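You operate a simulated robot arm through the tools that you are given. There is no shell and no other tool. Be economical: measure what you need, move in short steps, check, and stop when the job is done.

You are at the controls of a simulated two-armed robot. One attempt, no reset.

## Task
Push the left drawer of the lab bench shut. Then fetch the jar with the blue lid and set it on the top of the steel pump bench. Then take the blue tablet on the top of the air handler and put it away on the lamp shelf of the nursery bench. Then put two of the probes from the free end of the nursery bench on the low shelf of the nursery bench. The order counts. Set down upright: jar with the blue lid.

The check looks at the end state, three seconds after you hand in, the way a careful person would. Anything else that was tipped, shoved, dropped, spilled or broken makes it a failure. Lids that push on must go on centred and level and be pressed home; caps that screw on are set level and turned clockwise until they are tight.

## Robot
Two 7-joint arms with two-finger parallel grippers on one trunk, on a base that drives. Base frame: it is fixed to the floor where the robot stands at the start and does not move with it; the origin is under the middle of the robot, x ahead of it, y to its left, z up; the surface under the hand at the start is at about z = 800. Lengths are in mm, angles in rad, forces in N, time in s.
The left shoulder is at the start at [50, 165, 1005], the right one opposite. With the tool pointing down near the work surface each hand reaches from about 240 to 700 mm from the robot's upright axis, wherever it stands, measured 20 degrees to its own side. Places, roughly: blue tablet (4x4x2 cm) [500, 2100, 1000]; jar with the blue lid [750, 0, 750]; lamp shelf of the nursery bench [-9100, -500, 1100]; left drawer of the lab bench [600, -200, 700]; low shelf of the nursery bench [-9200, -100, 200]; probe [-9750, 500, 750]; top of the steel pump bench [-2600, -2800, 800]. Payload 3.91 kg a hand.
The TCP of each hand is the grasp point between the finger pads, 30 mm short of the fingertips. In the tool frame z runs along the fingers and y along their closing line. The gripper opens to 110 mm. The fingers are 20 mm wide and 10 mm thick; the gripper's body (48 by 112 mm) begins 55 mm behind the TCP.
Orientation is told as [roll, pitch, yaw] about the base's x, y, z axes, in that order, counted from this pose: with the fingers straight down and closing along the base's y, the tool's x points along the base's -x, its y along +y and its z along -z.

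## Interface
- The arms move only by the tool nudge_tool. It takes "left_deltas", "right_deltas" or both (then of equal length, played together; a hand with none holds still); each is a list of rows, each a list of 7 numbers: the shift along the tool's x, y, z in mm, then the turn, a rotation vector about the tool's x, y, z in rad, then the finger opening in mm, from 0 to 110. In form: [[x, y, z, wx, wy, wz, hand], ...]. A call has 1 to 12 rows; each row shifts and turns the commanded pose from where the row before left it, along the tool's axes as they then stand. Rows are played at 5 a second. More than 50 mm and 0.15 rad between two rows, or a gripper value outside its range, and nothing of the call is played. Where a pose cannot be reached the arm comes as near as it can. A force on the tool above 40 N (or 10 N above the force at the start of the call, whichever is more), or a blocked arm, ends the call early, and 0.2 s more pass. Each finger travels about 45 mm/s and halts on what it meets, pressing with about 35 N; the grip force reading is that of the motor and also rises with nothing between the fingers. The clock runs only during rows and for 0.2 s after the last one: add rows that do not move to give the fingers time. It gives the time, the measured TCP pose, the force on the tool (base axes), the opening and the grip force at its end, in the units of the frame above (readings bear some noise), with the torque about the TCP (base axes, N m) and any sound that the robot's microphone picked up, and new pictures: "show" is both (left out), scene, wrist or none (wrist: the cameras of the hands that moved).
- Cameras (640 x 400 px; columns grow to the right, rows downward): "scene" is now at [112.4, -15, 1166.4]; the picture's right is [-0.19, -0.98, 0.00], its down [-0.66, 0.13, -0.74] and it looks along [0.73, -0.14, -0.67] (base axes); focal length 214 px, centre (320, 200). "left" rides on the left gripper at [72, -17, -103] in its tool frame; the picture's right is [0.23, 0.97, 0.00], its down [-0.76, 0.18, -0.62] and it looks along [-0.61, 0.14, 0.78] (tool axes); focal length 222 px, centre (320, 200). "right" rides on the right gripper at [72, 17, -103] in its tool frame; the picture's right is [-0.23, 0.97, 0.00], its down [-0.76, -0.18, -0.62] and it looks along [-0.61, -0.14, 0.78] (tool axes); focal length 222 px, centre (320, 200). There is no depth. A picture from a camera that has moved, and an enlarged one, comes with that camera's place and axes in the base frame and with its lens.
- raise_lower(by): slides the trunk up (or, below 0, down) by that many mm; the arms and the scene camera ride with it, the base frame stays. It gives what a move gives, with no picture.
- base_move(legs): drives the robot by 1 to 6 legs, each [ahead, left, turn to the left] in mm, mm and rad, along the robot's own axes; the way and the turn of a leg run together, so that a leg with both is an arc; at most 1500 mm and 3.142 rad a leg. The arms and the cameras ride along, it lands a little off, and it stops where it bumps. It gives what a move gives, and a new picture of the scene camera.
- pan_tilt(pan, tilt): turns the head with the scene camera to pan (to the left, within 1.396 rad either way) and tilt (down, from -0.506 to 1.204), counted from straight ahead of the robot. It gives what a move gives, and a new picture of the scene camera.
- zoom(camera, box): a new picture of the part [left, top, right, bottom] of that camera's present view, enlarged. The clock stands still meanwhile.
- job_done(): hands the job in; it is judged then, once.

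Work in short steps. Places have to be worked out from the pictures, the camera data and where the tool is seen: move nearer, look again, correct. Check each grasp and each placing, and mend what went wrong. You have 165 turns and 260 pictures in all, those below and enlarged ones among them. Open the grippers and draw the arms clear of the work before you hand the job in, unless the task says otherwise.

The tools are called by a JSON object that holds its "name" and its "arguments". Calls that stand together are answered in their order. nudge_tool: Moves the arms, as the interface text tells. Its arguments: {"type":"object","properties":{"left_deltas":{"type":"array"},"right_deltas":{"type":"array"},"show":{"type":"string","enum":["both","scene","wrist","none"]}},"required":[]} The other tools are called the same way: raise_lower (by) slides the trunk up or down; base_move (legs) drives the base; pan_tilt (pan, tilt) turns the head that bears the scene camera; zoom (camera, box) takes an enlarged picture of a part of a camera's view; job_done () hands the job in.

At the start:

```text
t: 0.0
left_position: [516.4, 157.9, 1099.3]
left_orientation: [0.0, 0.0, 0.0]
left_ft_force: [0.0, -0.4, -0.1]
left_torque: [-0.02, 0.0, 0.0]
left_opening: 109.9
left_gripper_force: 0.0
right_position: [438.1, -197.4, 1035.5]
right_orientation: [0.001, 0.001, 0.0]
right_ft_force: [0.1, -0.7, 0.5]
right_torque: [0.01, -0.01, 0.03]
right_opening: 110.0
right_gripper_force: 0.1
trunk travel left (down, up): [-225.0, 278.0]
robot x, y, heading: [-0.7, -1.8, 0.001]
head pan, tilt: [-0.19, 0.735]
```

scene: 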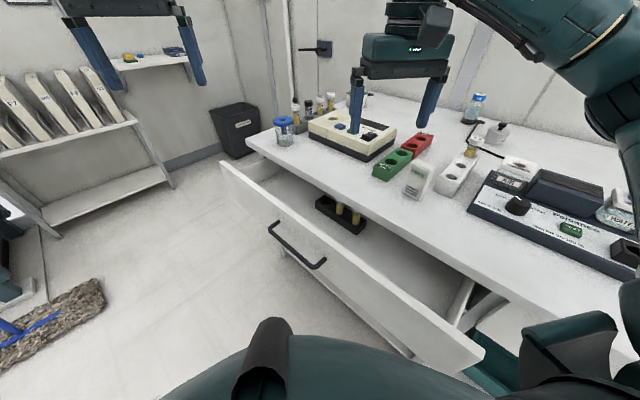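
right: 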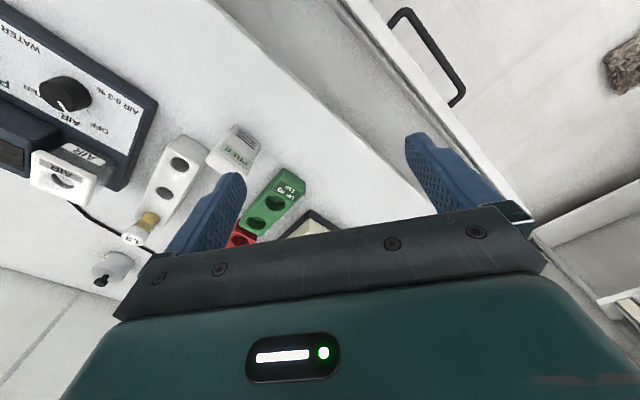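
left: 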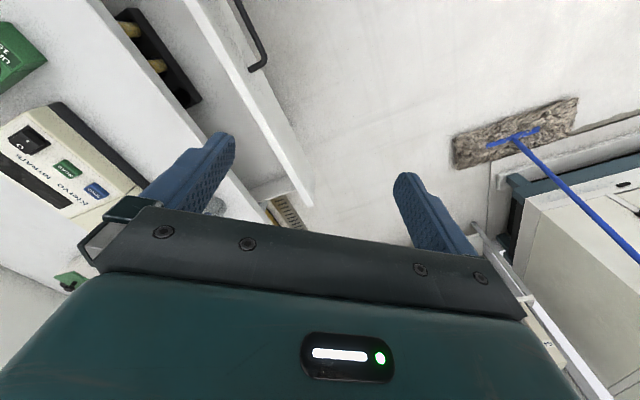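

The drawer front looks oblique, running along about (0.81, 0.58), open by about 120 mm. I take a closer look at the drawer and the jar.

{"name": "zoom", "arguments": {"camera": "scene", "box": [200, 60, 500, 250]}}

{"name": "pan_tilt", "arguments": {"pan": -0.6, "tilt": 0.9}}

```text
2.11 times, centred on (350, 155) of scene
camera zoom: at [112.4, -15.0, 1166.4], right [-0.19, -0.98, 0.0], down [-0.66, 0.13, -0.74], along [0.73, -0.14, -0.67], focal length 452 px, centre (257, 295)
```

zoom: 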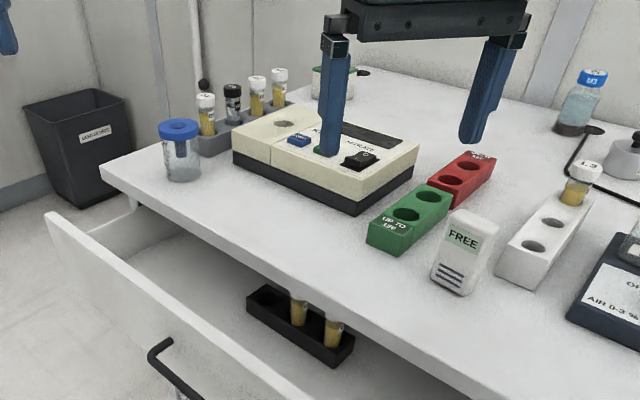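

```text
t: 0.9
left_position: [516.3, 156.4, 1100.4]
left_orientation: [0.001, 0.001, 0.0]
left_ft_force: [0.8, 1.0, 0.7]
left_torque: [0.02, -0.02, 0.01]
left_opening: 109.7
left_gripper_force: 0.1
right_position: [437.4, -198.3, 1034.5]
right_orientation: [0.0, -0.001, -0.002]
right_ft_force: [-0.9, 0.2, -0.3]
right_torque: [-0.05, 0.05, 0.02]
right_opening: 109.9
right_gripper_force: 0.0
trunk travel left (down, up): [-225.0, 278.0]
robot x, y, heading: [2.3, 3.2, 0.0]
head pan, tilt: [-0.6, 0.901]
camera scene: at [92.7, -41.8, 1153.2], right [-0.56, -0.83, 0.0], down [-0.65, 0.44, -0.62], along [0.51, -0.35, -0.78], focal length 214 px, centre (320, 200)
```

scene: 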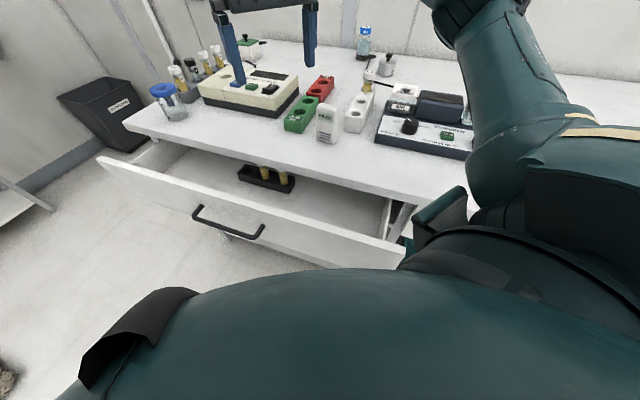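

The handle is at about (440, -18, 710) in the middle of the front, and the closing direction is about (0.58, -0.81). I bring the left hand outside the handle, yawed square to the front, with the fingers closed.

{"name": "nudge_tool", "arguments": {"left_deltas": [[26, -33, 0, 0, 0, 0, 60], [26, -33, 0, 0, 0, 0, 0], [26, -33, 0, 0, 0, 0, 0], [26, -33, 0, 0, 0, 0, 0], [0, 0, 0, 0, 0, 0.1357, 0], [0, 0, 0, 0, 0, 0.1357, 0], [0, 0, 0, 0, 0, 0.1357, 0], [0, 0, 0, 0, 0, 0.1357, 0], [0, 0, 0, 0, 0, 0.1357, 0], [0, 0, 0, 0, 0, 0.1357, 0], [0, 0, 0, 0, 0, 0.1357, 0], [0, 0, 40, 0, 0, 0, 0]]}}

```text
t: 3.5
left_position: [411.4, 25.8, 1059.2]
left_orientation: [-0.001, 0.0, -0.954]
left_ft_force: [-0.3, -0.4, -0.1]
left_torque: [0.0, -0.02, -0.03]
left_opening: 0.2
left_gripper_force: 35.2
right_position: [438.4, -196.6, 1033.8]
right_orientation: [0.0, -0.001, -0.004]
right_ft_force: [0.5, -0.1, -0.5]
right_torque: [-0.01, 0.01, -0.01]
right_opening: 110.0
right_gripper_force: 0.0
trunk travel left (down, up): [-225.0, 278.0]
robot x, y, heading: [0.5, 0.3, -0.0]
head pan, tilt: [-0.6, 0.901]
camera scene: at [92.9, -41.7, 1153.2], right [-0.56, -0.83, 0.0], down [-0.65, 0.44, -0.62], along [0.51, -0.35, -0.78], focal length 214 px, centre (320, 200)
camera left: at [356.5, 76.4, 1161.7], right [0.66, 0.75, 0.0], down [0.59, -0.52, 0.62], along [0.47, -0.41, -0.78], focal length 222 px, centre (320, 200)
```

scene: 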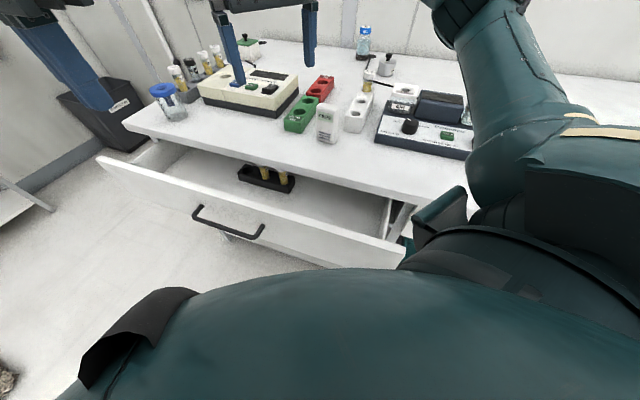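
left: 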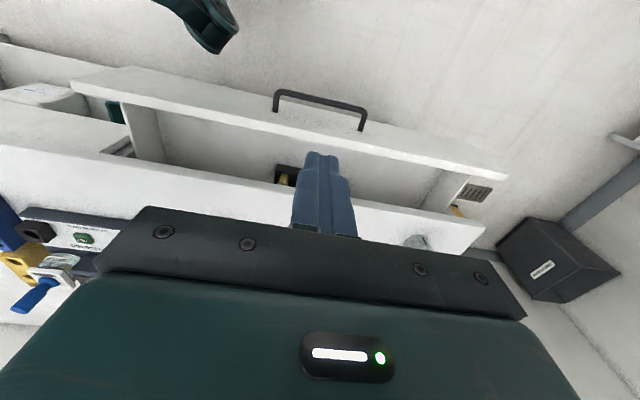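

The handle sits at about (443, 1), 40 mm ahead of the fingers. I lower the hand outside the front to handle height.

{"name": "nudge_tool", "arguments": {"left_deltas": [[0, 0, 48, 0, 0, 0, 0], [0, 0, 48, 0, 0, 0, 0], [0, 0, 48, 0, 0, 0, 0], [0, 0, 48, 0, 0, 0, 0], [0, 0, 48, 0, 0, 0, 0], [0, 0, 48, 0, 0, 0, 0], [0, 0, 40, 0, 0, 0, 0], [0, 0, 0, 0, 0, 0, 0]]}}

```text
t: 5.3
left_position: [412.6, 26.6, 733.2]
left_orientation: [0.0, 0.001, -0.951]
left_ft_force: [0.4, -0.1, 0.1]
left_torque: [0.0, 0.03, 0.01]
left_opening: 0.2
left_gripper_force: 34.9
right_position: [438.5, -197.8, 1034.4]
right_orientation: [-0.002, 0.001, -0.001]
right_ft_force: [-0.2, -0.5, 0.2]
right_torque: [-0.04, -0.01, 0.01]
right_opening: 109.9
right_gripper_force: 0.0
trunk travel left (down, up): [-225.0, 278.0]
robot x, y, heading: [0.9, -1.8, 0.001]
head pan, tilt: [-0.6, 0.901]
camera scene: at [92.7, -41.8, 1153.2], right [-0.56, -0.83, 0.0], down [-0.65, 0.44, -0.62], along [0.51, -0.35, -0.78], focal length 214 px, centre (320, 200)
camera left: at [356.4, 76.5, 835.7], right [0.66, 0.75, 0.0], down [0.59, -0.52, 0.62], along [0.47, -0.41, -0.78], focal length 222 px, centre (320, 200)
```

scene: 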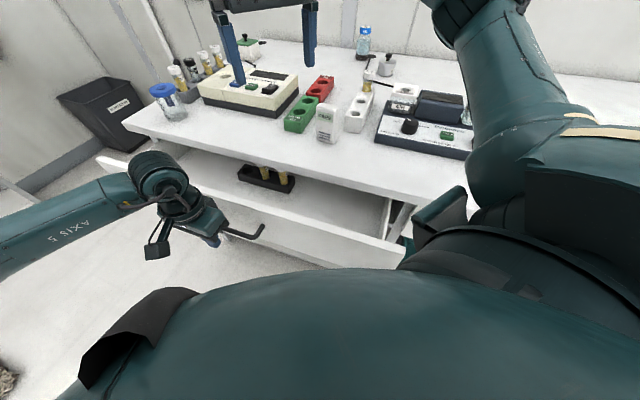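
left: 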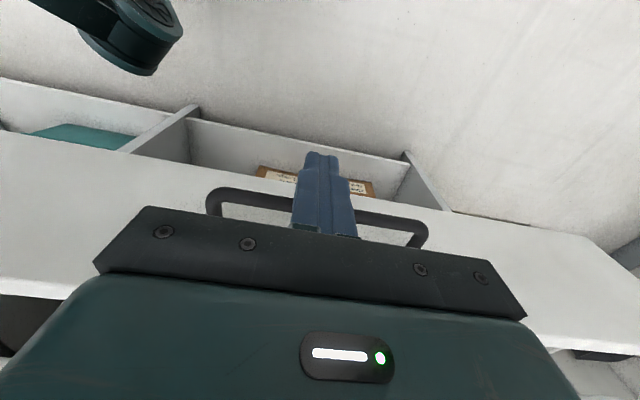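

The handle bar is at about z 704, right at the fingertips, so I go 22 mm lower and then push toward the bench.

{"name": "nudge_tool", "arguments": {"left_deltas": [[0, 0, 22, 0, 0, 0, 0], [-15, 0, 0, 0, 0, 0, 0], [-15, 0, 0, 0, 0, 0, 0], [-15, 0, 0, 0, 0, 0, 0], [-15, 0, 0, 0, 0, 0, 0], [-15, 0, 0, 0, 0, 0, 0], [-15, 0, 0, 0, 0, 0, 0]]}}

```text
t: 6.9
left_position: [464.8, -49.9, 710.6]
left_orientation: [0.001, 0.001, -0.953]
left_ft_force: [0.4, 0.1, -0.4]
left_torque: [0.01, -0.02, 0.01]
left_opening: 0.0
left_gripper_force: 35.6
right_position: [438.4, -197.3, 1034.3]
right_orientation: [0.001, 0.0, -0.002]
right_ft_force: [-0.3, -0.5, -0.2]
right_torque: [0.01, 0.0, 0.0]
right_opening: 109.7
right_gripper_force: 0.1
trunk travel left (down, up): [-225.0, 278.0]
robot x, y, heading: [-0.1, 2.0, -0.002]
head pan, tilt: [-0.6, 0.901]
camera scene: at [92.8, -42.0, 1153.2], right [-0.56, -0.83, 0.0], down [-0.65, 0.44, -0.62], along [0.51, -0.35, -0.78], focal length 214 px, centre (320, 200)
camera left: at [409.4, 0.8, 811.9], right [0.66, 0.75, 0.0], down [0.59, -0.52, 0.62], along [0.47, -0.41, -0.78], focal length 222 px, centre (320, 200)
```

scene: 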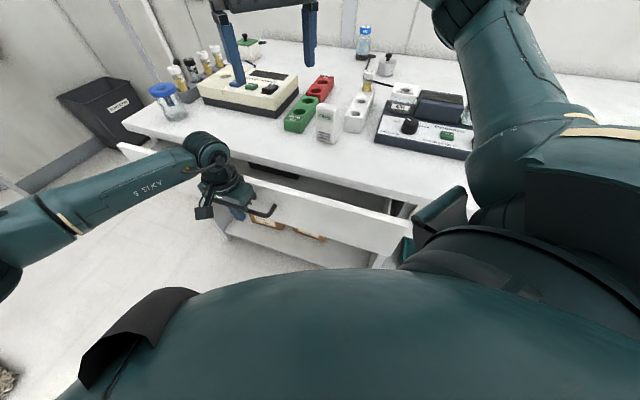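
left: 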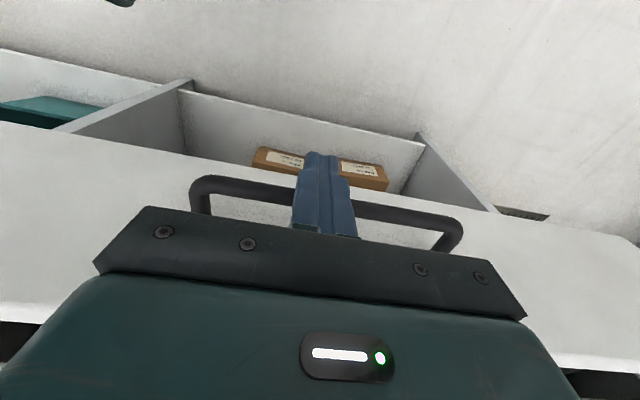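

The drawer slides freely. I keep pushing.

{"name": "nudge_tool", "arguments": {"left_deltas": [[-12, 0, 0, 0, 0, 0, 0], [-12, 0, 0, 0, 0, 0, 0], [-12, 0, 0, 0, 0, 0, 0], [-10, 0, 0, 0, 0, 0, 0], [-8, 0, 0, 0, 0, 0, 0], [-8, 0, 0, 0, 0, 0, 0], [-8, 0, 0, 0, 0, 0, 0], [-8, 0, 0, 0, 0, 0, 0], [-8, 0, 0, 0, 0, 0, 0]]}}

```text
t: 8.9
left_position: [499.5, -97.6, 710.2]
left_orientation: [0.002, 0.0, -0.952]
left_ft_force: [-0.4, 0.6, 0.7]
left_torque: [-0.03, 0.02, -0.02]
left_opening: 0.0
left_gripper_force: 35.0
left hand out of reach, approached as far as the arm can: row 7, 8, 9
right_position: [438.7, -198.3, 1035.2]
right_orientation: [0.0, 0.001, -0.002]
right_ft_force: [-0.4, 0.4, -1.1]
right_torque: [0.01, 0.0, -0.03]
right_opening: 109.8
right_gripper_force: 0.1
trunk travel left (down, up): [-225.0, 278.0]
robot x, y, heading: [-2.0, -1.2, -0.002]
head pan, tilt: [-0.6, 0.901]
camera scene: at [92.7, -41.9, 1153.2], right [-0.56, -0.83, 0.0], down [-0.65, 0.44, -0.62], along [0.51, -0.35, -0.78], focal length 214 px, centre (320, 200)
camera left: at [444.8, -47.5, 812.3], right [0.66, 0.75, 0.0], down [0.59, -0.52, 0.62], along [0.47, -0.41, -0.78], focal length 222 px, centre (320, 200)
```

scene: 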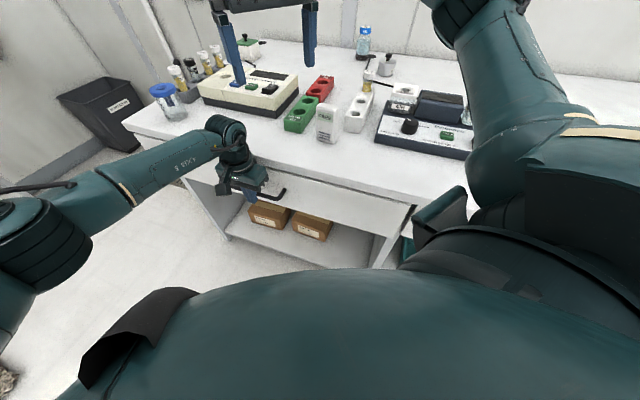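
left: 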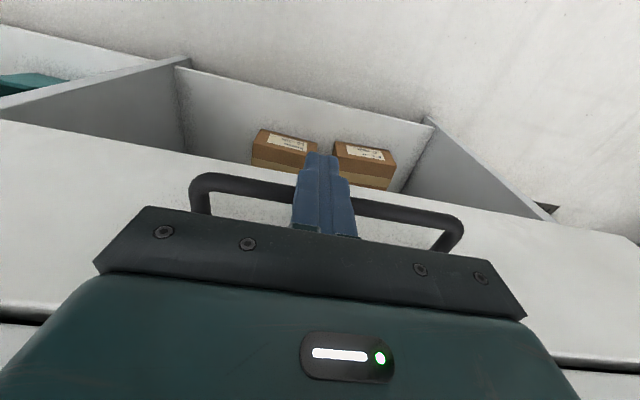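

The arm stopped at its reach with the drawer almost closed. I check the gap.

{"name": "zoom", "arguments": {"camera": "scene", "box": [100, 100, 440, 280]}}

{"name": "zoom", "arguments": {"camera": "left", "box": [440, 200, 640, 400]}}

```text
1.88 times, centred on (270, 190) of scene
camera zoom: at [92.7, -41.9, 1153.2], right [-0.56, -0.83, 0.0], down [-0.65, 0.44, -0.62], along [0.51, -0.35, -0.78], focal length 404 px, centre (414, 219)
```

zoom: 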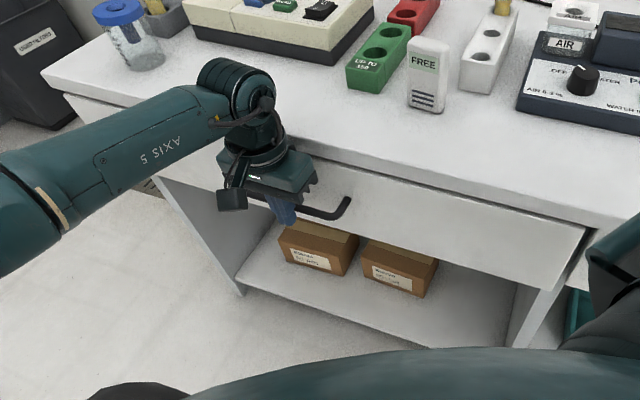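

```text
2.00 times, centred on (540, 300) of left
camera zoom: at [444.8, -47.5, 812.3], right [0.66, 0.75, 0.0], down [0.59, -0.52, 0.62], along [0.47, -0.41, -0.78], focal length 444 px, centre (-120, 0)
```

zoom: 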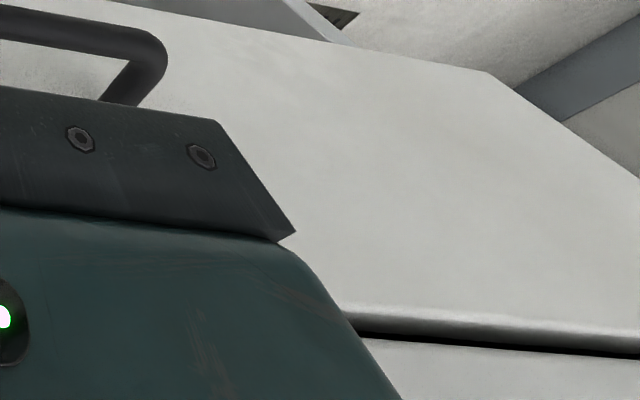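

I can't tell if it is fully home. I draw the hand back a little, drive 40 mm toward the bench, and then push with the force limit as a stop.

{"name": "nudge_tool", "arguments": {"left_deltas": [[20, 0, 0, 0, 0, 0, 0], [20, 0, 0, 0, 0, 0, 0]], "show": "none"}}

{"name": "base_move", "arguments": {"legs": [[23, -32, 0]]}}

{"name": "nudge_tool", "arguments": {"left_deltas": [[-6, 0, 0, 0, 0, 0, 0], [-6, 0, 0, 0, 0, 0, 0], [-6, 0, 0, 0, 0, 0, 0], [-6, 0, 0, 0, 0, 0, 0], [-6, 0, 0, 0, 0, 0, 0], [-6, 0, 0, 0, 0, 0, 0], [-6, 0, 0, 0, 0, 0, 0]]}}

```text
t: 9.5
left_position: [476.8, -64.3, 710.1]
left_orientation: [0.0, 0.0, -0.95]
left_ft_force: [-0.1, -0.2, 0.3]
left_torque: [-0.01, -0.01, 0.02]
left_opening: 0.0
left_gripper_force: 35.1
right_position: [437.9, -197.4, 1035.1]
right_orientation: [0.001, 0.0, -0.002]
right_ft_force: [-0.6, -0.6, 0.3]
right_torque: [0.01, 0.04, 0.02]
right_opening: 110.0
right_gripper_force: 0.2
trunk travel left (down, up): [-225.0, 278.0]
robot x, y, heading: [-0.2, 2.4, -0.004]
head pan, tilt: [-0.6, 0.901]
```

```text
t: 10.4
left_position: [498.7, -96.8, 710.9]
left_orientation: [-0.001, -0.002, -0.951]
left_ft_force: [-0.2, -1.2, 0.5]
left_torque: [0.0, -0.01, -0.01]
left_opening: 0.0
left_gripper_force: 35.2
right_position: [461.1, -230.4, 1034.6]
right_orientation: [0.0, 0.0, -0.001]
right_ft_force: [0.5, 0.1, 0.6]
right_torque: [0.0, 0.04, 0.01]
right_opening: 109.9
right_gripper_force: 0.1
trunk travel left (down, up): [-225.0, 278.0]
robot x, y, heading: [22.3, -31.6, -0.001]
head pan, tilt: [-0.6, 0.901]
camera scene: at [115.4, -73.9, 1153.2], right [-0.57, -0.82, 0.0], down [-0.65, 0.44, -0.62], along [0.51, -0.35, -0.78], focal length 214 px, centre (320, 200)
```

scene: 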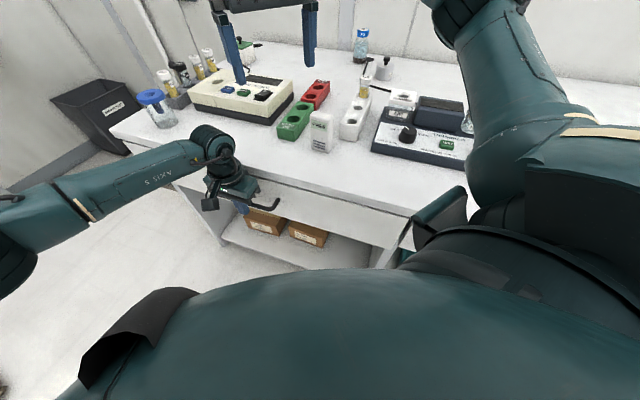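

```text
t: 11.3
left_position: [505.7, -106.1, 711.3]
left_orientation: [-0.002, 0.011, -0.949]
left_ft_force: [-16.9, 14.5, 9.4]
left_torque: [-1.52, -1.79, 0.1]
left_opening: 0.1
left_gripper_force: 35.2
right_position: [457.8, -228.5, 1036.2]
right_orientation: [-0.003, -0.002, -0.001]
right_ft_force: [-0.4, 0.0, -0.1]
right_torque: [-0.02, -0.01, 0.04]
right_opening: 110.2
right_gripper_force: 0.0
trunk travel left (down, up): [-225.0, 278.0]
robot x, y, heading: [20.5, -29.6, -0.002]
head pan, tilt: [-0.6, 0.901]
stopped in row 4 (left hand): the force on the tool passed its limit at 51 N (the readings are from after the stop); the commanded pose is now the measured one
camera scene: at [112.7, -71.7, 1153.7], right [-0.56, -0.83, 0.0], down [-0.65, 0.44, -0.62], along [0.51, -0.35, -0.78], focal length 214 px, centre (320, 200)
camera left: at [451.5, -57.4, 815.3], right [0.66, 0.75, 0.0], down [0.59, -0.52, 0.61], along [0.46, -0.4, -0.79], focal length 222 px, centre (320, 200)
```

scene: 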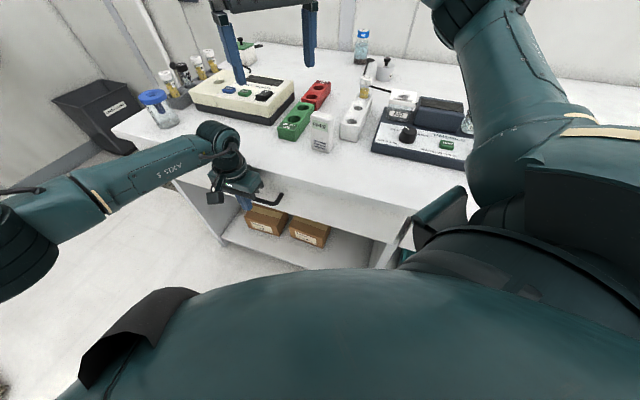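
left: 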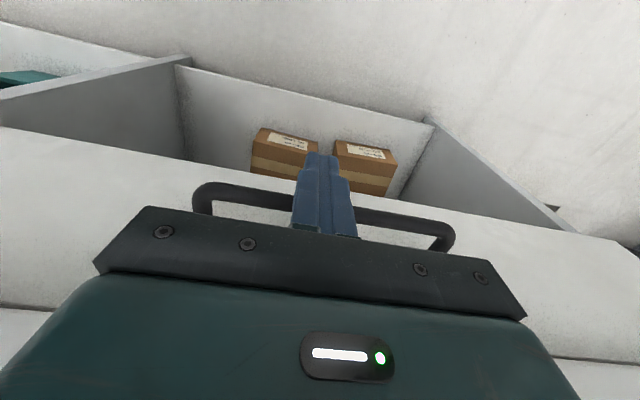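

The drawer hit its stop with 51 N and the gap is gone, so it is shut. I back off, raise the hand and undo the yaw.

{"name": "nudge_tool", "arguments": {"left_deltas": [[35, 0, 0, 0, 0, 0, 0], [35, 0, 0, 0, 0, 0, 0], [0, 0, -50, 0, 0, 0, 0], [0, 0, -50, 0, 0, 0, 0], [0, 0, -50, 0, 0, 0, 0], [0, 0, -50, 0, 0, 0, 0], [0, 0, -50, 0, 0, 0, 0], [0, 0, -50, 0, 0, 0, 0], [0, 0, -50, 0, 0, 0, 0]], "show": "none"}}

{"name": "nudge_tool", "arguments": {"left_deltas": [[0, 20, 0, 0, 0, -0.1357, 50], [0, 20, 0, 0, 0, -0.1357, 110], [0, 20, 0, 0, 0, -0.1357, 110], [0, 20, 0, 0, 0, -0.1357, 110], [0, 20, 0, 0, 0, -0.1357, 110], [0, 20, 0, 0, 0, -0.1357, 110], [0, 20, 0, 0, 0, -0.1357, 110]], "show": "none"}}

{"name": "pan_tilt", "arguments": {"pan": 0.6, "tilt": 0.7}}

```text
t: 13.3
left_position: [466.9, -48.7, 1057.2]
left_orientation: [-0.001, 0.012, -0.951]
left_ft_force: [0.7, -0.1, -0.1]
left_torque: [-0.01, 0.0, -0.02]
left_opening: 0.1
left_gripper_force: 35.1
right_position: [460.5, -229.0, 1034.0]
right_orientation: [-0.001, 0.0, -0.001]
right_ft_force: [-1.2, -0.4, 0.4]
right_torque: [0.0, 0.03, 0.04]
right_opening: 109.9
right_gripper_force: 0.0
trunk travel left (down, up): [-225.0, 278.0]
robot x, y, heading: [18.6, -31.0, 0.0]
head pan, tilt: [-0.6, 0.901]
```

```text
t: 14.9
left_position: [539.2, 62.5, 1059.4]
left_orientation: [0.008, 0.008, 0.003]
left_ft_force: [0.6, 0.0, -0.8]
left_torque: [0.0, -0.02, 0.0]
left_opening: 110.0
left_gripper_force: 0.0
right_position: [460.0, -228.7, 1033.7]
right_orientation: [-0.001, -0.001, -0.001]
right_ft_force: [-0.2, 0.3, 0.1]
right_torque: [0.02, 0.01, 0.01]
right_opening: 110.0
right_gripper_force: 0.1
trunk travel left (down, up): [-225.0, 278.0]
robot x, y, heading: [20.6, -28.4, 0.005]
head pan, tilt: [-0.6, 0.901]
```

```text
t: 16.3
left_position: [539.6, 61.9, 1060.4]
left_orientation: [0.008, 0.009, 0.001]
left_ft_force: [-0.2, 1.1, 0.0]
left_torque: [0.01, -0.02, 0.01]
left_opening: 110.0
left_gripper_force: 0.1
right_position: [461.9, -228.4, 1035.3]
right_orientation: [-0.001, 0.0, -0.002]
right_ft_force: [-0.5, -0.1, 0.5]
right_torque: [0.02, -0.01, 0.02]
right_opening: 110.1
right_gripper_force: 0.0
trunk travel left (down, up): [-225.0, 278.0]
robot x, y, heading: [20.2, -29.7, 0.004]
head pan, tilt: [0.6, 0.7]
camera scene: at [122.7, 17.4, 1169.3], right [0.56, -0.83, 0.0], down [-0.53, -0.36, -0.76], along [0.63, 0.43, -0.64], focal length 214 px, centre (320, 200)
```

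scene: 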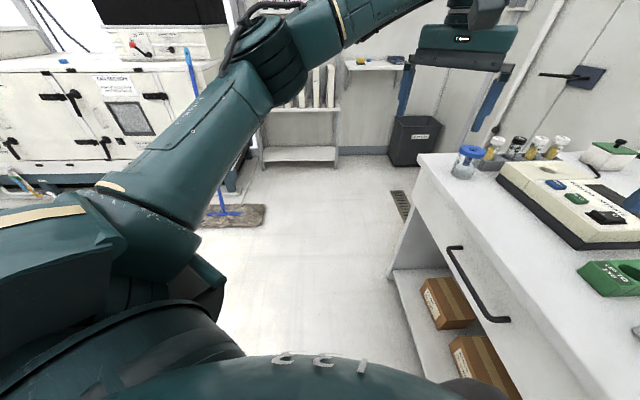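

The floor alongside the bench is clear. The jar is at about (840, -35). I drive along the bench and turn to face it.

{"name": "base_move", "arguments": {"legs": [[240, 175, 0], [0, 0, -0.9]]}}

{"name": "pan_tilt", "arguments": {"pan": 0.5, "tilt": 0.75}}

```text
t: 20.7
left_position: [664.2, -195.8, 1059.3]
left_orientation: [0.01, 0.008, -0.866]
left_ft_force: [0.6, 1.0, -1.2]
left_torque: [0.0, -0.05, -0.01]
left_opening: 110.0
left_gripper_force: 0.1
right_position: [389.3, -323.1, 1035.2]
right_orientation: [0.001, -0.001, -0.869]
right_ft_force: [0.4, 0.0, 0.3]
right_torque: [0.02, 0.02, 0.0]
right_opening: 110.0
right_gripper_force: 0.0
trunk travel left (down, up): [-225.0, 278.0]
robot x, y, heading: [260.5, 137.0, -0.862]
head pan, tilt: [0.6, 0.7]
camera scene: at [359.8, 95.8, 1169.4], right [-0.26, -0.96, 0.0], down [-0.62, 0.17, -0.77], along [0.74, -0.2, -0.64], focal length 214 px, centre (320, 200)
```

scene: 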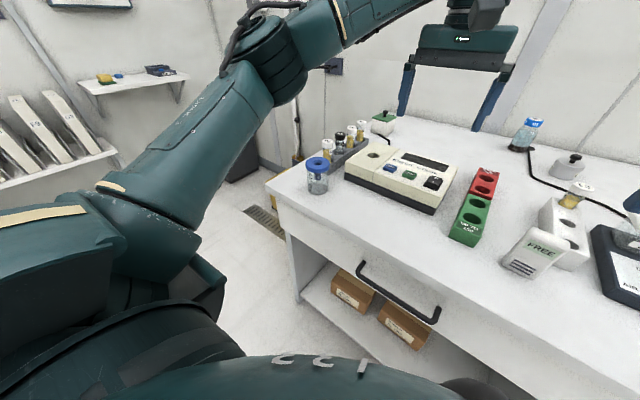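

```text
t: 21.4
left_position: [663.6, -194.8, 1060.0]
left_orientation: [0.007, 0.009, -0.868]
left_ft_force: [0.9, 0.5, 0.2]
left_torque: [0.03, 0.03, -0.02]
left_opening: 110.0
left_gripper_force: 0.1
right_position: [390.7, -322.4, 1034.8]
right_orientation: [0.0, 0.002, -0.869]
right_ft_force: [0.4, -0.5, 0.1]
right_torque: [0.01, -0.04, 0.03]
right_opening: 109.9
right_gripper_force: 0.0
trunk travel left (down, up): [-225.0, 278.0]
robot x, y, heading: [260.4, 139.7, -0.868]
head pan, tilt: [0.499, 0.75]
camera scene: at [355.2, 88.4, 1165.1], right [-0.36, -0.93, 0.0], down [-0.64, 0.25, -0.73], along [0.68, -0.26, -0.68], focal length 214 px, centre (320, 200)
```

scene: 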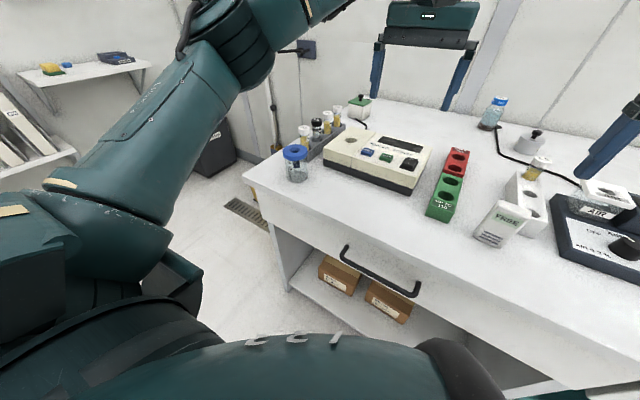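

The jar is at about (830, -24), about 88 tall. I take the left hand above it; its present yaw closes clear of the vial rack.

{"name": "nudge_tool", "arguments": {"left_deltas": [[4.7, 47, 0, 0, 0, 0, 110], [4.7, 47, 0, 0, 0, 0, 110], [4.7, 47, 0, 0, 0, 0, 110], [4.7, 47, 0, 0, 0, 0, 110], [4.7, 47, 0, 0, 0, 0, 110], [0, 0, 30, 0, 0, 0, 110], [0, 0, 30, 0, 0, 0, 110]]}}

```text
t: 23.0
left_position: [829.0, -24.3, 1000.9]
left_orientation: [0.008, 0.009, -0.866]
left_ft_force: [-0.5, -0.2, 0.4]
left_torque: [-0.02, -0.01, 0.0]
left_opening: 109.9
left_gripper_force: 0.1
right_position: [390.6, -322.5, 1035.9]
right_orientation: [0.001, 0.001, -0.868]
right_ft_force: [0.4, 0.4, 0.5]
right_torque: [0.01, -0.05, 0.01]
right_opening: 109.9
right_gripper_force: 0.1
trunk travel left (down, up): [-225.0, 278.0]
robot x, y, heading: [259.7, 141.4, -0.869]
head pan, tilt: [0.499, 0.75]
camera scene: at [355.4, 88.4, 1165.1], right [-0.36, -0.93, 0.0], down [-0.64, 0.25, -0.73], along [0.68, -0.26, -0.68], focal length 214 px, centre (320, 200)
camera left: at [769.9, 20.0, 1105.1], right [0.6, 0.8, 0.01], down [0.63, -0.47, 0.62], along [0.5, -0.36, -0.79], focal length 222 px, centre (320, 200)
```

scene: 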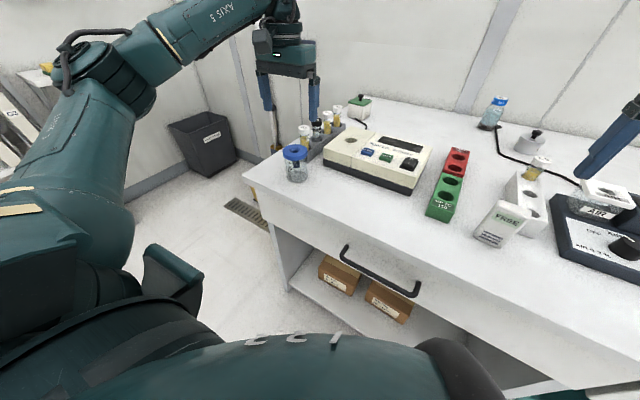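
left: 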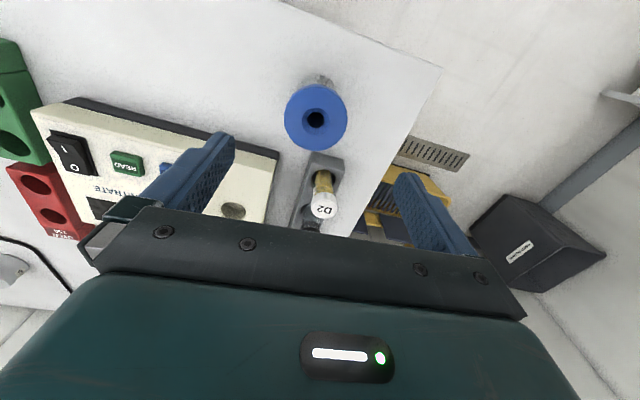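

The jar's lid is at (826, -24), right under the TCP, and the vial rack is about 85 mm away on the tool's -x side. I descend to the body of the jar.

{"name": "nudge_tool", "arguments": {"left_deltas": [[2, 0, 45, 0, 0, 0, 110], [0, 0, 45, 0, 0, 0, 110], [0, 0, 40, 0, 0, 0, 110], [0, 0, 20, 0, 0, 0, 110], [0, 0, 0, 0, 0, 0, 110]]}}

```text
t: 24.2
left_position: [827.1, -23.1, 850.4]
left_orientation: [0.009, 0.009, -0.868]
left_ft_force: [0.0, -0.4, -0.1]
left_torque: [-0.06, 0.03, -0.02]
left_opening: 110.2
left_gripper_force: 0.1
right_position: [390.0, -321.8, 1035.8]
right_orientation: [-0.001, 0.0, -0.869]
right_ft_force: [0.2, 0.2, 0.7]
right_torque: [0.0, 0.0, 0.0]
right_opening: 110.1
right_gripper_force: 0.0
trunk travel left (down, up): [-225.0, 278.0]
robot x, y, heading: [256.7, 137.6, -0.869]
head pan, tilt: [0.499, 0.75]
camera scene: at [355.2, 88.4, 1165.1], right [-0.36, -0.93, 0.0], down [-0.64, 0.25, -0.73], along [0.68, -0.26, -0.68], focal length 214 px, centre (320, 200)
camera left: at [768.1, 20.5, 953.8], right [0.6, 0.8, 0.01], down [0.63, -0.47, 0.62], along [0.5, -0.36, -0.79], focal length 222 px, centre (320, 200)
```

scene: 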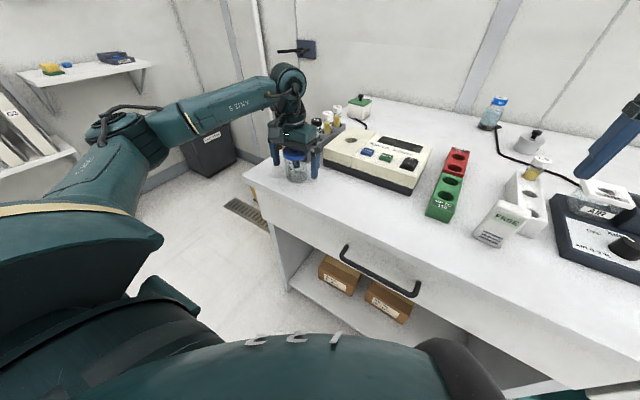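
left: 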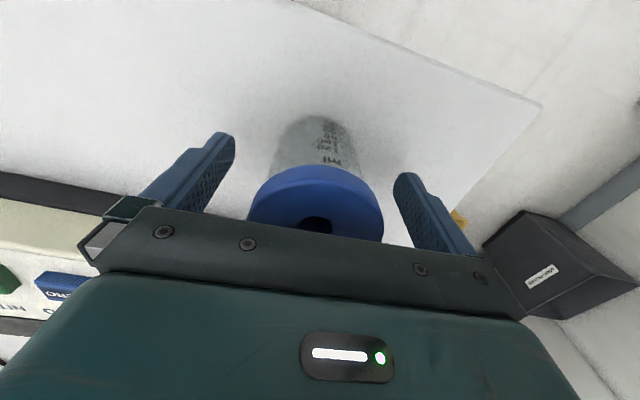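

The lid is wider (60 mm) than the jar body (50 mm), so a vertical grip would pinch the lid. I go up and tilt the hand 60° so the fingers can grip the glass beneath the lid.

{"name": "nudge_tool", "arguments": {"left_deltas": [[0, 0, -50, 0, 0, 0, 110], [0, 0, -50, 0, 0, 0, 110], [0, 0, -20, 0, 0, 0, 110], [0, 0, 0, 0, -0.15, 0, 110], [0, 0, 0, 0, -0.15, 0, 110], [0, 0, 0, 0, -0.15, 0, 110], [0, 0, 0, 0, -0.15, 0, 110], [0, 0, 0, 0, -0.15, 0, 110], [0, 0, 0, 0, -0.15, 0, 110], [0, 0, 0, 0, -0.15, 0, 110], [0, 0, 0, 0, 0, 0, 110]]}}

```text
t: 26.6
left_position: [825.4, -22.7, 970.6]
left_orientation: [0.016, -1.043, -0.881]
left_ft_force: [0.3, -0.8, 0.3]
left_torque: [-0.02, 0.02, 0.0]
left_opening: 110.2
left_gripper_force: 0.0
right_position: [391.0, -322.0, 1035.7]
right_orientation: [-0.001, 0.0, -0.869]
right_ft_force: [0.0, -0.1, 0.1]
right_torque: [-0.03, 0.01, 0.02]
right_opening: 109.9
right_gripper_force: 0.0
trunk travel left (down, up): [-225.0, 278.0]
robot x, y, heading: [260.3, 142.9, -0.869]
head pan, tilt: [0.499, 0.75]
camera scene: at [355.2, 88.4, 1165.1], right [-0.36, -0.93, 0.0], down [-0.64, 0.25, -0.73], along [0.68, -0.26, -0.68], focal length 214 px, centre (320, 200)
camera left: at [732.5, 63.4, 959.7], right [0.67, 0.72, -0.19], down [0.03, 0.23, 0.97], along [0.74, -0.66, 0.13], focal length 222 px, centre (320, 200)
```

scene: 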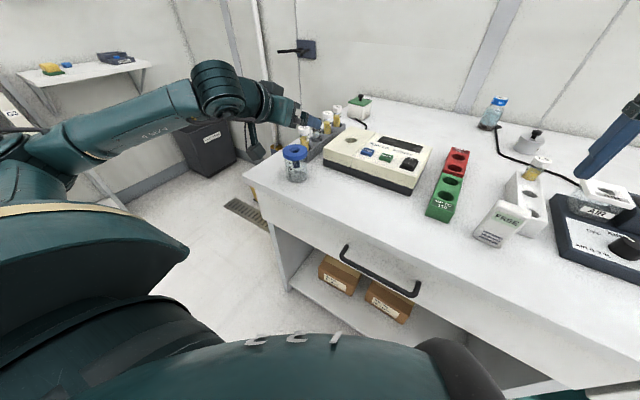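
left: 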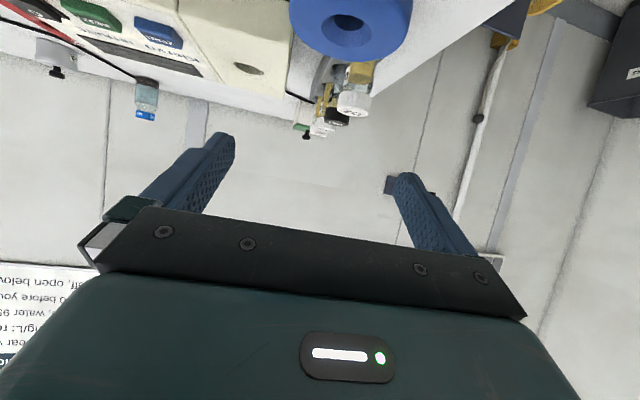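

The jar axis is confirmed at about (823, -21). I lower the tilted, open hand part of the way and check the straddle.

{"name": "nudge_tool", "arguments": {"left_deltas": [[6, 0, -5, 0, 0, 0, 110], [34.5, 0, 20, 0, 0, 0, 110], [34.5, 0, 20, 0, 0, 0, 110], [0, 0, 0, 0, 0, 0, 110]]}}

```text
t: 27.6
left_position: [822.8, -17.4, 889.4]
left_orientation: [0.016, -1.042, -0.881]
left_ft_force: [-0.7, 0.4, -0.3]
left_torque: [0.03, -0.03, 0.02]
left_opening: 109.9
left_gripper_force: 0.0
right_position: [390.4, -322.1, 1034.9]
right_orientation: [0.001, 0.0, -0.87]
right_ft_force: [0.1, 0.2, 0.4]
right_torque: [0.03, -0.01, 0.0]
right_opening: 109.9
right_gripper_force: 0.1
trunk travel left (down, up): [-225.0, 278.0]
robot x, y, heading: [259.3, 143.2, -0.868]
head pan, tilt: [0.499, 0.75]
camera scene: at [355.2, 88.4, 1165.1], right [-0.36, -0.93, 0.0], down [-0.64, 0.25, -0.73], along [0.68, -0.26, -0.68], focal length 214 px, centre (320, 200)
camera left: at [729.1, 69.3, 877.5], right [0.67, 0.72, -0.19], down [0.03, 0.23, 0.97], along [0.74, -0.66, 0.13], focal length 222 px, centre (320, 200)
```

scene: 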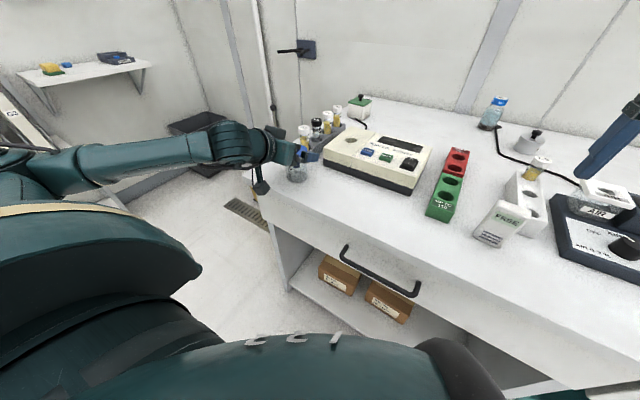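
left: 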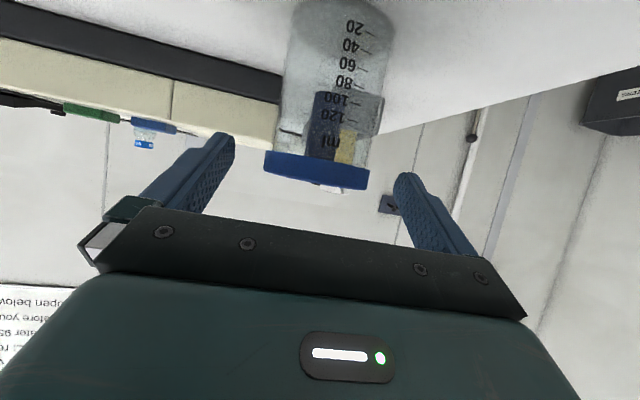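

The jar stands centred between the fingers, its lid bottom at about z 870. I lower 53 mm more so the fingers are at mid-body.

{"name": "nudge_tool", "arguments": {"left_deltas": [[23, 0, 13.3, 0, 0, 0, 110], [23, 0, 13.3, 0, 0, 0, 110], [0, 0, 0, 0, 0, 0, 110]]}}

```text
t: 28.4
left_position: [821.9, -15.5, 837.5]
left_orientation: [0.015, -1.041, -0.882]
left_ft_force: [0.5, -0.7, 0.2]
left_torque: [0.0, 0.0, 0.01]
left_opening: 110.1
left_gripper_force: 0.0
right_position: [390.8, -323.2, 1035.3]
right_orientation: [0.001, 0.0, -0.87]
right_ft_force: [0.2, -0.3, 0.2]
right_torque: [0.0, -0.01, 0.02]
right_opening: 110.0
right_gripper_force: 0.0
trunk travel left (down, up): [-225.0, 278.0]
robot x, y, heading: [259.0, 140.4, -0.865]
head pan, tilt: [0.499, 0.75]
camera scene: at [355.2, 88.4, 1165.1], right [-0.36, -0.93, 0.0], down [-0.64, 0.25, -0.73], along [0.68, -0.26, -0.68], focal length 214 px, centre (320, 200)
camera left: at [728.3, 70.1, 826.7], right [0.67, 0.72, -0.19], down [0.03, 0.23, 0.97], along [0.74, -0.66, 0.13], focal length 222 px, centre (320, 200)
```

scene: 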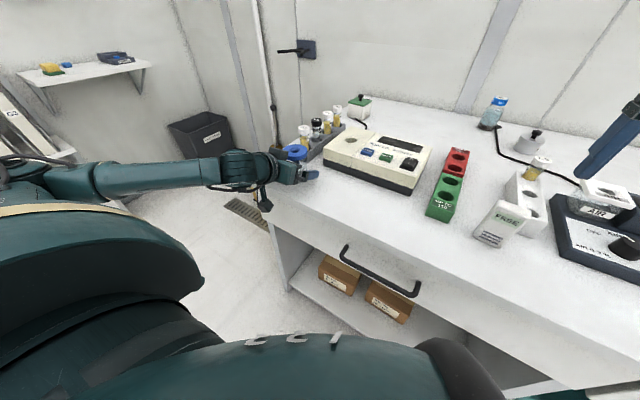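
left: 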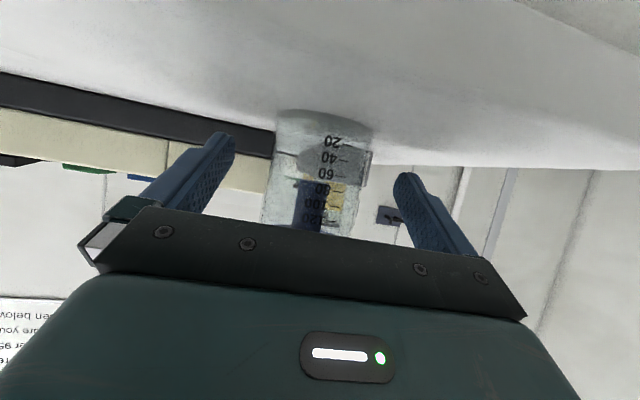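

The fingers straddle the glass below the lid, well centred. I close.

{"name": "nudge_tool", "arguments": {"left_deltas": [[0, 0, 0, 0, 0, 0, 80], [0, 0, 0, 0, 0, 0, 60], [0, 0, 0, 0, 0, 0, 40], [0, 0, 0, 0, 0, 0, 30], [0, 0, 0, 0, 0, 0, 30], [0, 0, 0, 0, 0, 0, 30]]}}

```text
t: 29.8
left_position: [821.2, -15.7, 838.7]
left_orientation: [0.018, -1.042, -0.882]
left_ft_force: [-0.6, 0.5, -0.5]
left_torque: [-0.03, 0.02, 0.02]
left_opening: 59.0
left_gripper_force: 34.9
right_position: [390.6, -322.9, 1035.6]
right_orientation: [0.001, 0.0, -0.87]
right_ft_force: [0.1, -0.2, -0.1]
right_torque: [-0.01, 0.01, 0.0]
right_opening: 110.0
right_gripper_force: 0.0
trunk travel left (down, up): [-225.0, 278.0]
robot x, y, heading: [258.4, 142.7, -0.864]
head pan, tilt: [0.499, 0.75]
camera scene: at [355.2, 88.4, 1165.1], right [-0.36, -0.93, 0.0], down [-0.64, 0.25, -0.73], along [0.68, -0.26, -0.68], focal length 214 px, centre (320, 200)
camera left: at [728.4, 70.1, 827.0], right [0.67, 0.72, -0.19], down [0.03, 0.23, 0.97], along [0.74, -0.66, 0.13], focal length 222 px, centre (320, 200)
```

scene: 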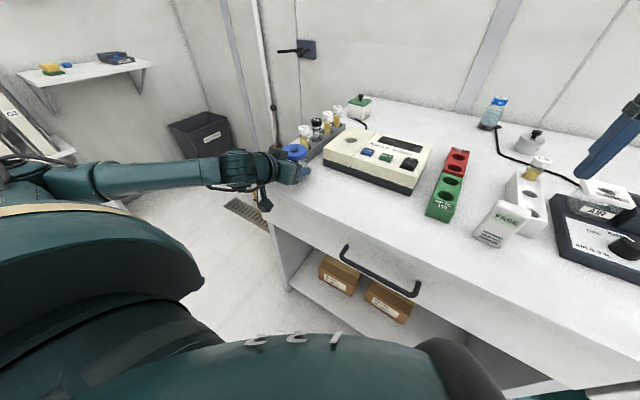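
left: 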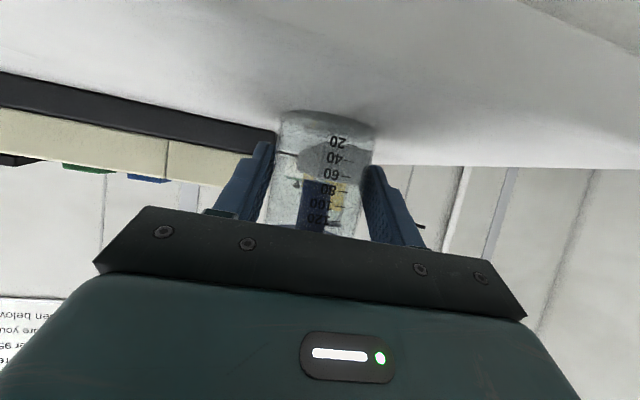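

Grip at 59 mm, 35 N. I lift straight up 60 mm and look.

{"name": "nudge_tool", "arguments": {"left_deltas": [[-17.3, 0, -10, 0, 0, 0, 30], [-34.6, 0, -20, 0, 0, 0, 30], [-34.6, 0, -20, 0, 0, 0, 30], [0, 0, 0, 0, 0, 0, 30]]}}

```text
t: 30.8
left_position: [821.2, -14.6, 936.2]
left_orientation: [0.015, -1.04, -0.881]
left_ft_force: [-0.1, 0.1, -1.7]
left_torque: [0.0, 0.01, 0.01]
left_opening: 58.1
left_gripper_force: 34.9
right_position: [390.2, -321.2, 1033.6]
right_orientation: [0.001, 0.001, -0.869]
right_ft_force: [0.5, -0.4, -0.3]
right_torque: [0.01, -0.03, 0.06]
right_opening: 109.8
right_gripper_force: 0.0
trunk travel left (down, up): [-225.0, 278.0]
robot x, y, heading: [258.5, 142.3, -0.863]
head pan, tilt: [0.499, 0.75]
camera scene: at [355.3, 88.4, 1165.1], right [-0.36, -0.93, 0.0], down [-0.64, 0.25, -0.73], along [0.68, -0.26, -0.68], focal length 214 px, centre (320, 200)
camera left: at [727.2, 70.8, 924.3], right [0.67, 0.72, -0.19], down [0.03, 0.23, 0.97], along [0.74, -0.66, 0.13], focal length 222 px, centre (320, 200)
```

scene: 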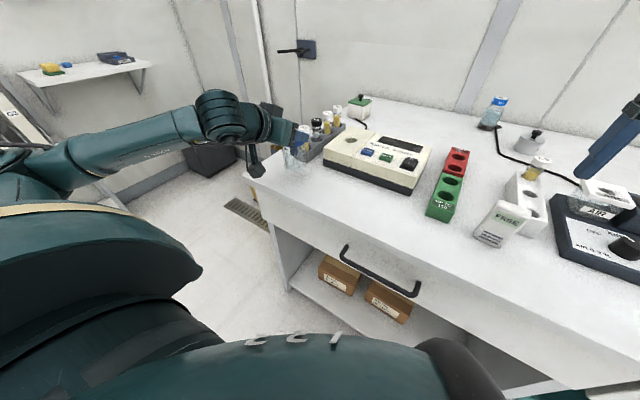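
left: 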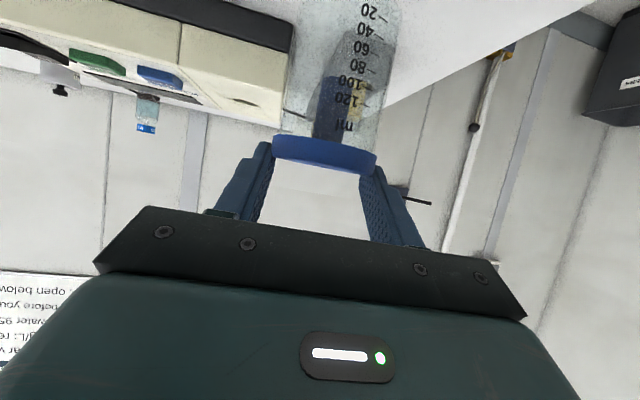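

The jar seems to have slipped in the grip. I zoom to see whether it hangs from the lid.

{"name": "zoom", "arguments": {"camera": "scene", "box": [230, 80, 370, 210]}}

{"name": "zoom", "arguments": {"camera": "left", "box": [200, 0, 460, 260]}}

```text
3.08 times, centred on (300, 145) of scene
camera zoom: at [355.3, 88.4, 1165.1], right [-0.36, -0.93, 0.0], down [-0.64, 0.25, -0.73], along [0.68, -0.26, -0.68], focal length 660 px, centre (382, 369)
```

zoom: 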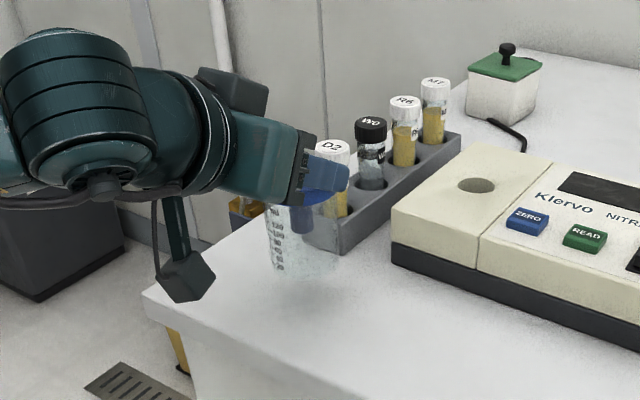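

```text
1.54 times, centred on (330, 130) of left
camera zoom: at [727.2, 70.8, 924.3], right [0.67, 0.72, -0.19], down [0.03, 0.23, 0.97], along [0.74, -0.66, 0.13], focal length 342 px, centre (305, 308)
```

zoom: 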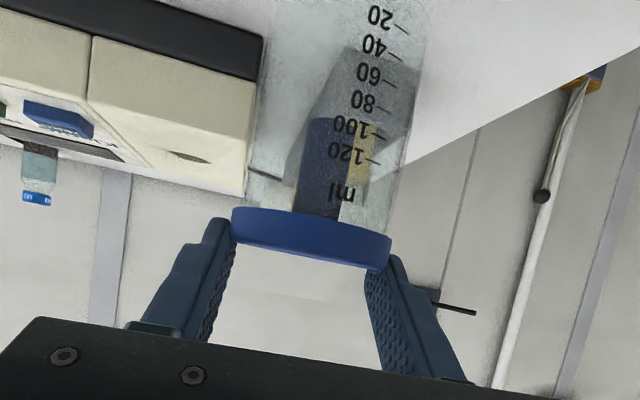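

The jar slid down in the tilted grip and now hangs by its lid at the fingertips, about 32 mm up. I set it back down gently to regrip it.

{"name": "nudge_tool", "arguments": {"left_deltas": [[8.6, 0, 5, 0, 0, 0, 30], [8.6, 0, 5, 0, 0, 0, 30], [4.3, 0, 2.5, 0, 0, 0, 30], [2.6, 0, 1.5, 0, 0, 0, 30], [0, 0, 0, 0, 0, 0, 30]], "show": "none"}}

{"name": "zoom", "arguments": {"camera": "scene", "box": [230, 80, 370, 210]}}

```text
t: 32.0
left_position: [821.2, -16.5, 907.2]
left_orientation: [0.017, -1.041, -0.881]
left_ft_force: [-0.1, -0.2, -1.6]
left_torque: [0.01, 0.03, 0.03]
left_opening: 57.9
left_gripper_force: 35.1
right_position: [390.3, -322.8, 1035.6]
right_orientation: [0.0, -0.001, -0.87]
right_ft_force: [0.1, -0.1, 1.1]
right_torque: [-0.02, -0.01, -0.03]
right_opening: 110.1
right_gripper_force: 0.1
trunk travel left (down, up): [-225.0, 278.0]
robot x, y, heading: [259.3, 137.9, -0.866]
head pan, tilt: [0.499, 0.75]
```

```text
3.08 times, centred on (300, 145) of scene
camera zoom: at [355.3, 88.4, 1165.1], right [-0.36, -0.93, 0.0], down [-0.64, 0.25, -0.73], along [0.68, -0.26, -0.68], focal length 660 px, centre (382, 369)
```

zoom: 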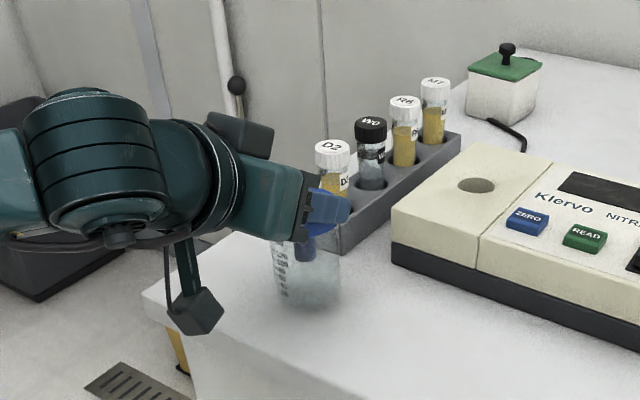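

Weight still hangs on the hand; the bottom is nearly down. I lower in 3 mm steps.

{"name": "nudge_tool", "arguments": {"left_deltas": [[2.6, 0, 1.5, 0, 0, 0, 30], [2.6, 0, 1.5, 0, 0, 0, 30], [0, 0, 0, 0, 0, 0, 30]], "show": "none"}}

{"name": "nudge_tool", "arguments": {"left_deltas": [[2.6, 0, 1.5, 0, 0, 0, 30], [0, 0, 0, 0, 0, 0, 30]], "show": "wrist"}}

```text
t: 32.8
left_position: [823.1, -15.9, 901.3]
left_orientation: [0.015, -1.043, -0.881]
left_ft_force: [-1.3, 0.2, -1.0]
left_torque: [0.01, -0.02, -0.01]
left_opening: 58.1
left_gripper_force: 35.6
right_position: [390.7, -322.3, 1035.2]
right_orientation: [-0.001, 0.0, -0.87]
right_ft_force: [-0.3, 0.2, 0.1]
right_torque: [0.03, 0.02, 0.0]
right_opening: 109.9
right_gripper_force: 0.1
trunk travel left (down, up): [-225.0, 278.0]
robot x, y, heading: [259.3, 142.0, -0.868]
head pan, tilt: [0.499, 0.75]
```

```text
t: 33.4
left_position: [821.6, -15.8, 899.9]
left_orientation: [0.018, -1.041, -0.881]
left_ft_force: [-0.6, 0.0, -1.2]
left_torque: [0.0, 0.03, 0.0]
left_opening: 58.1
left_gripper_force: 35.2
right_position: [389.4, -322.2, 1034.8]
right_orientation: [0.0, -0.002, -0.868]
right_ft_force: [0.0, 0.2, 0.2]
right_torque: [0.03, -0.03, -0.01]
right_opening: 109.9
right_gripper_force: 0.1
trunk travel left (down, up): [-225.0, 278.0]
robot x, y, heading: [259.0, 141.4, -0.874]
head pan, tilt: [0.499, 0.75]
camera left: at [728.7, 69.6, 887.8], right [0.67, 0.72, -0.19], down [0.03, 0.23, 0.97], along [0.74, -0.66, 0.13], focal length 222 px, centre (320, 200)
```

left: 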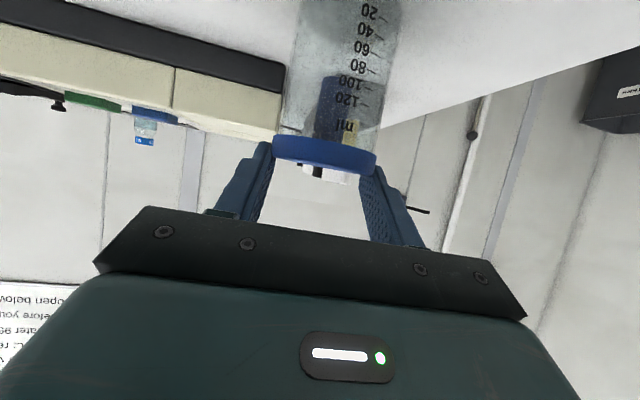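

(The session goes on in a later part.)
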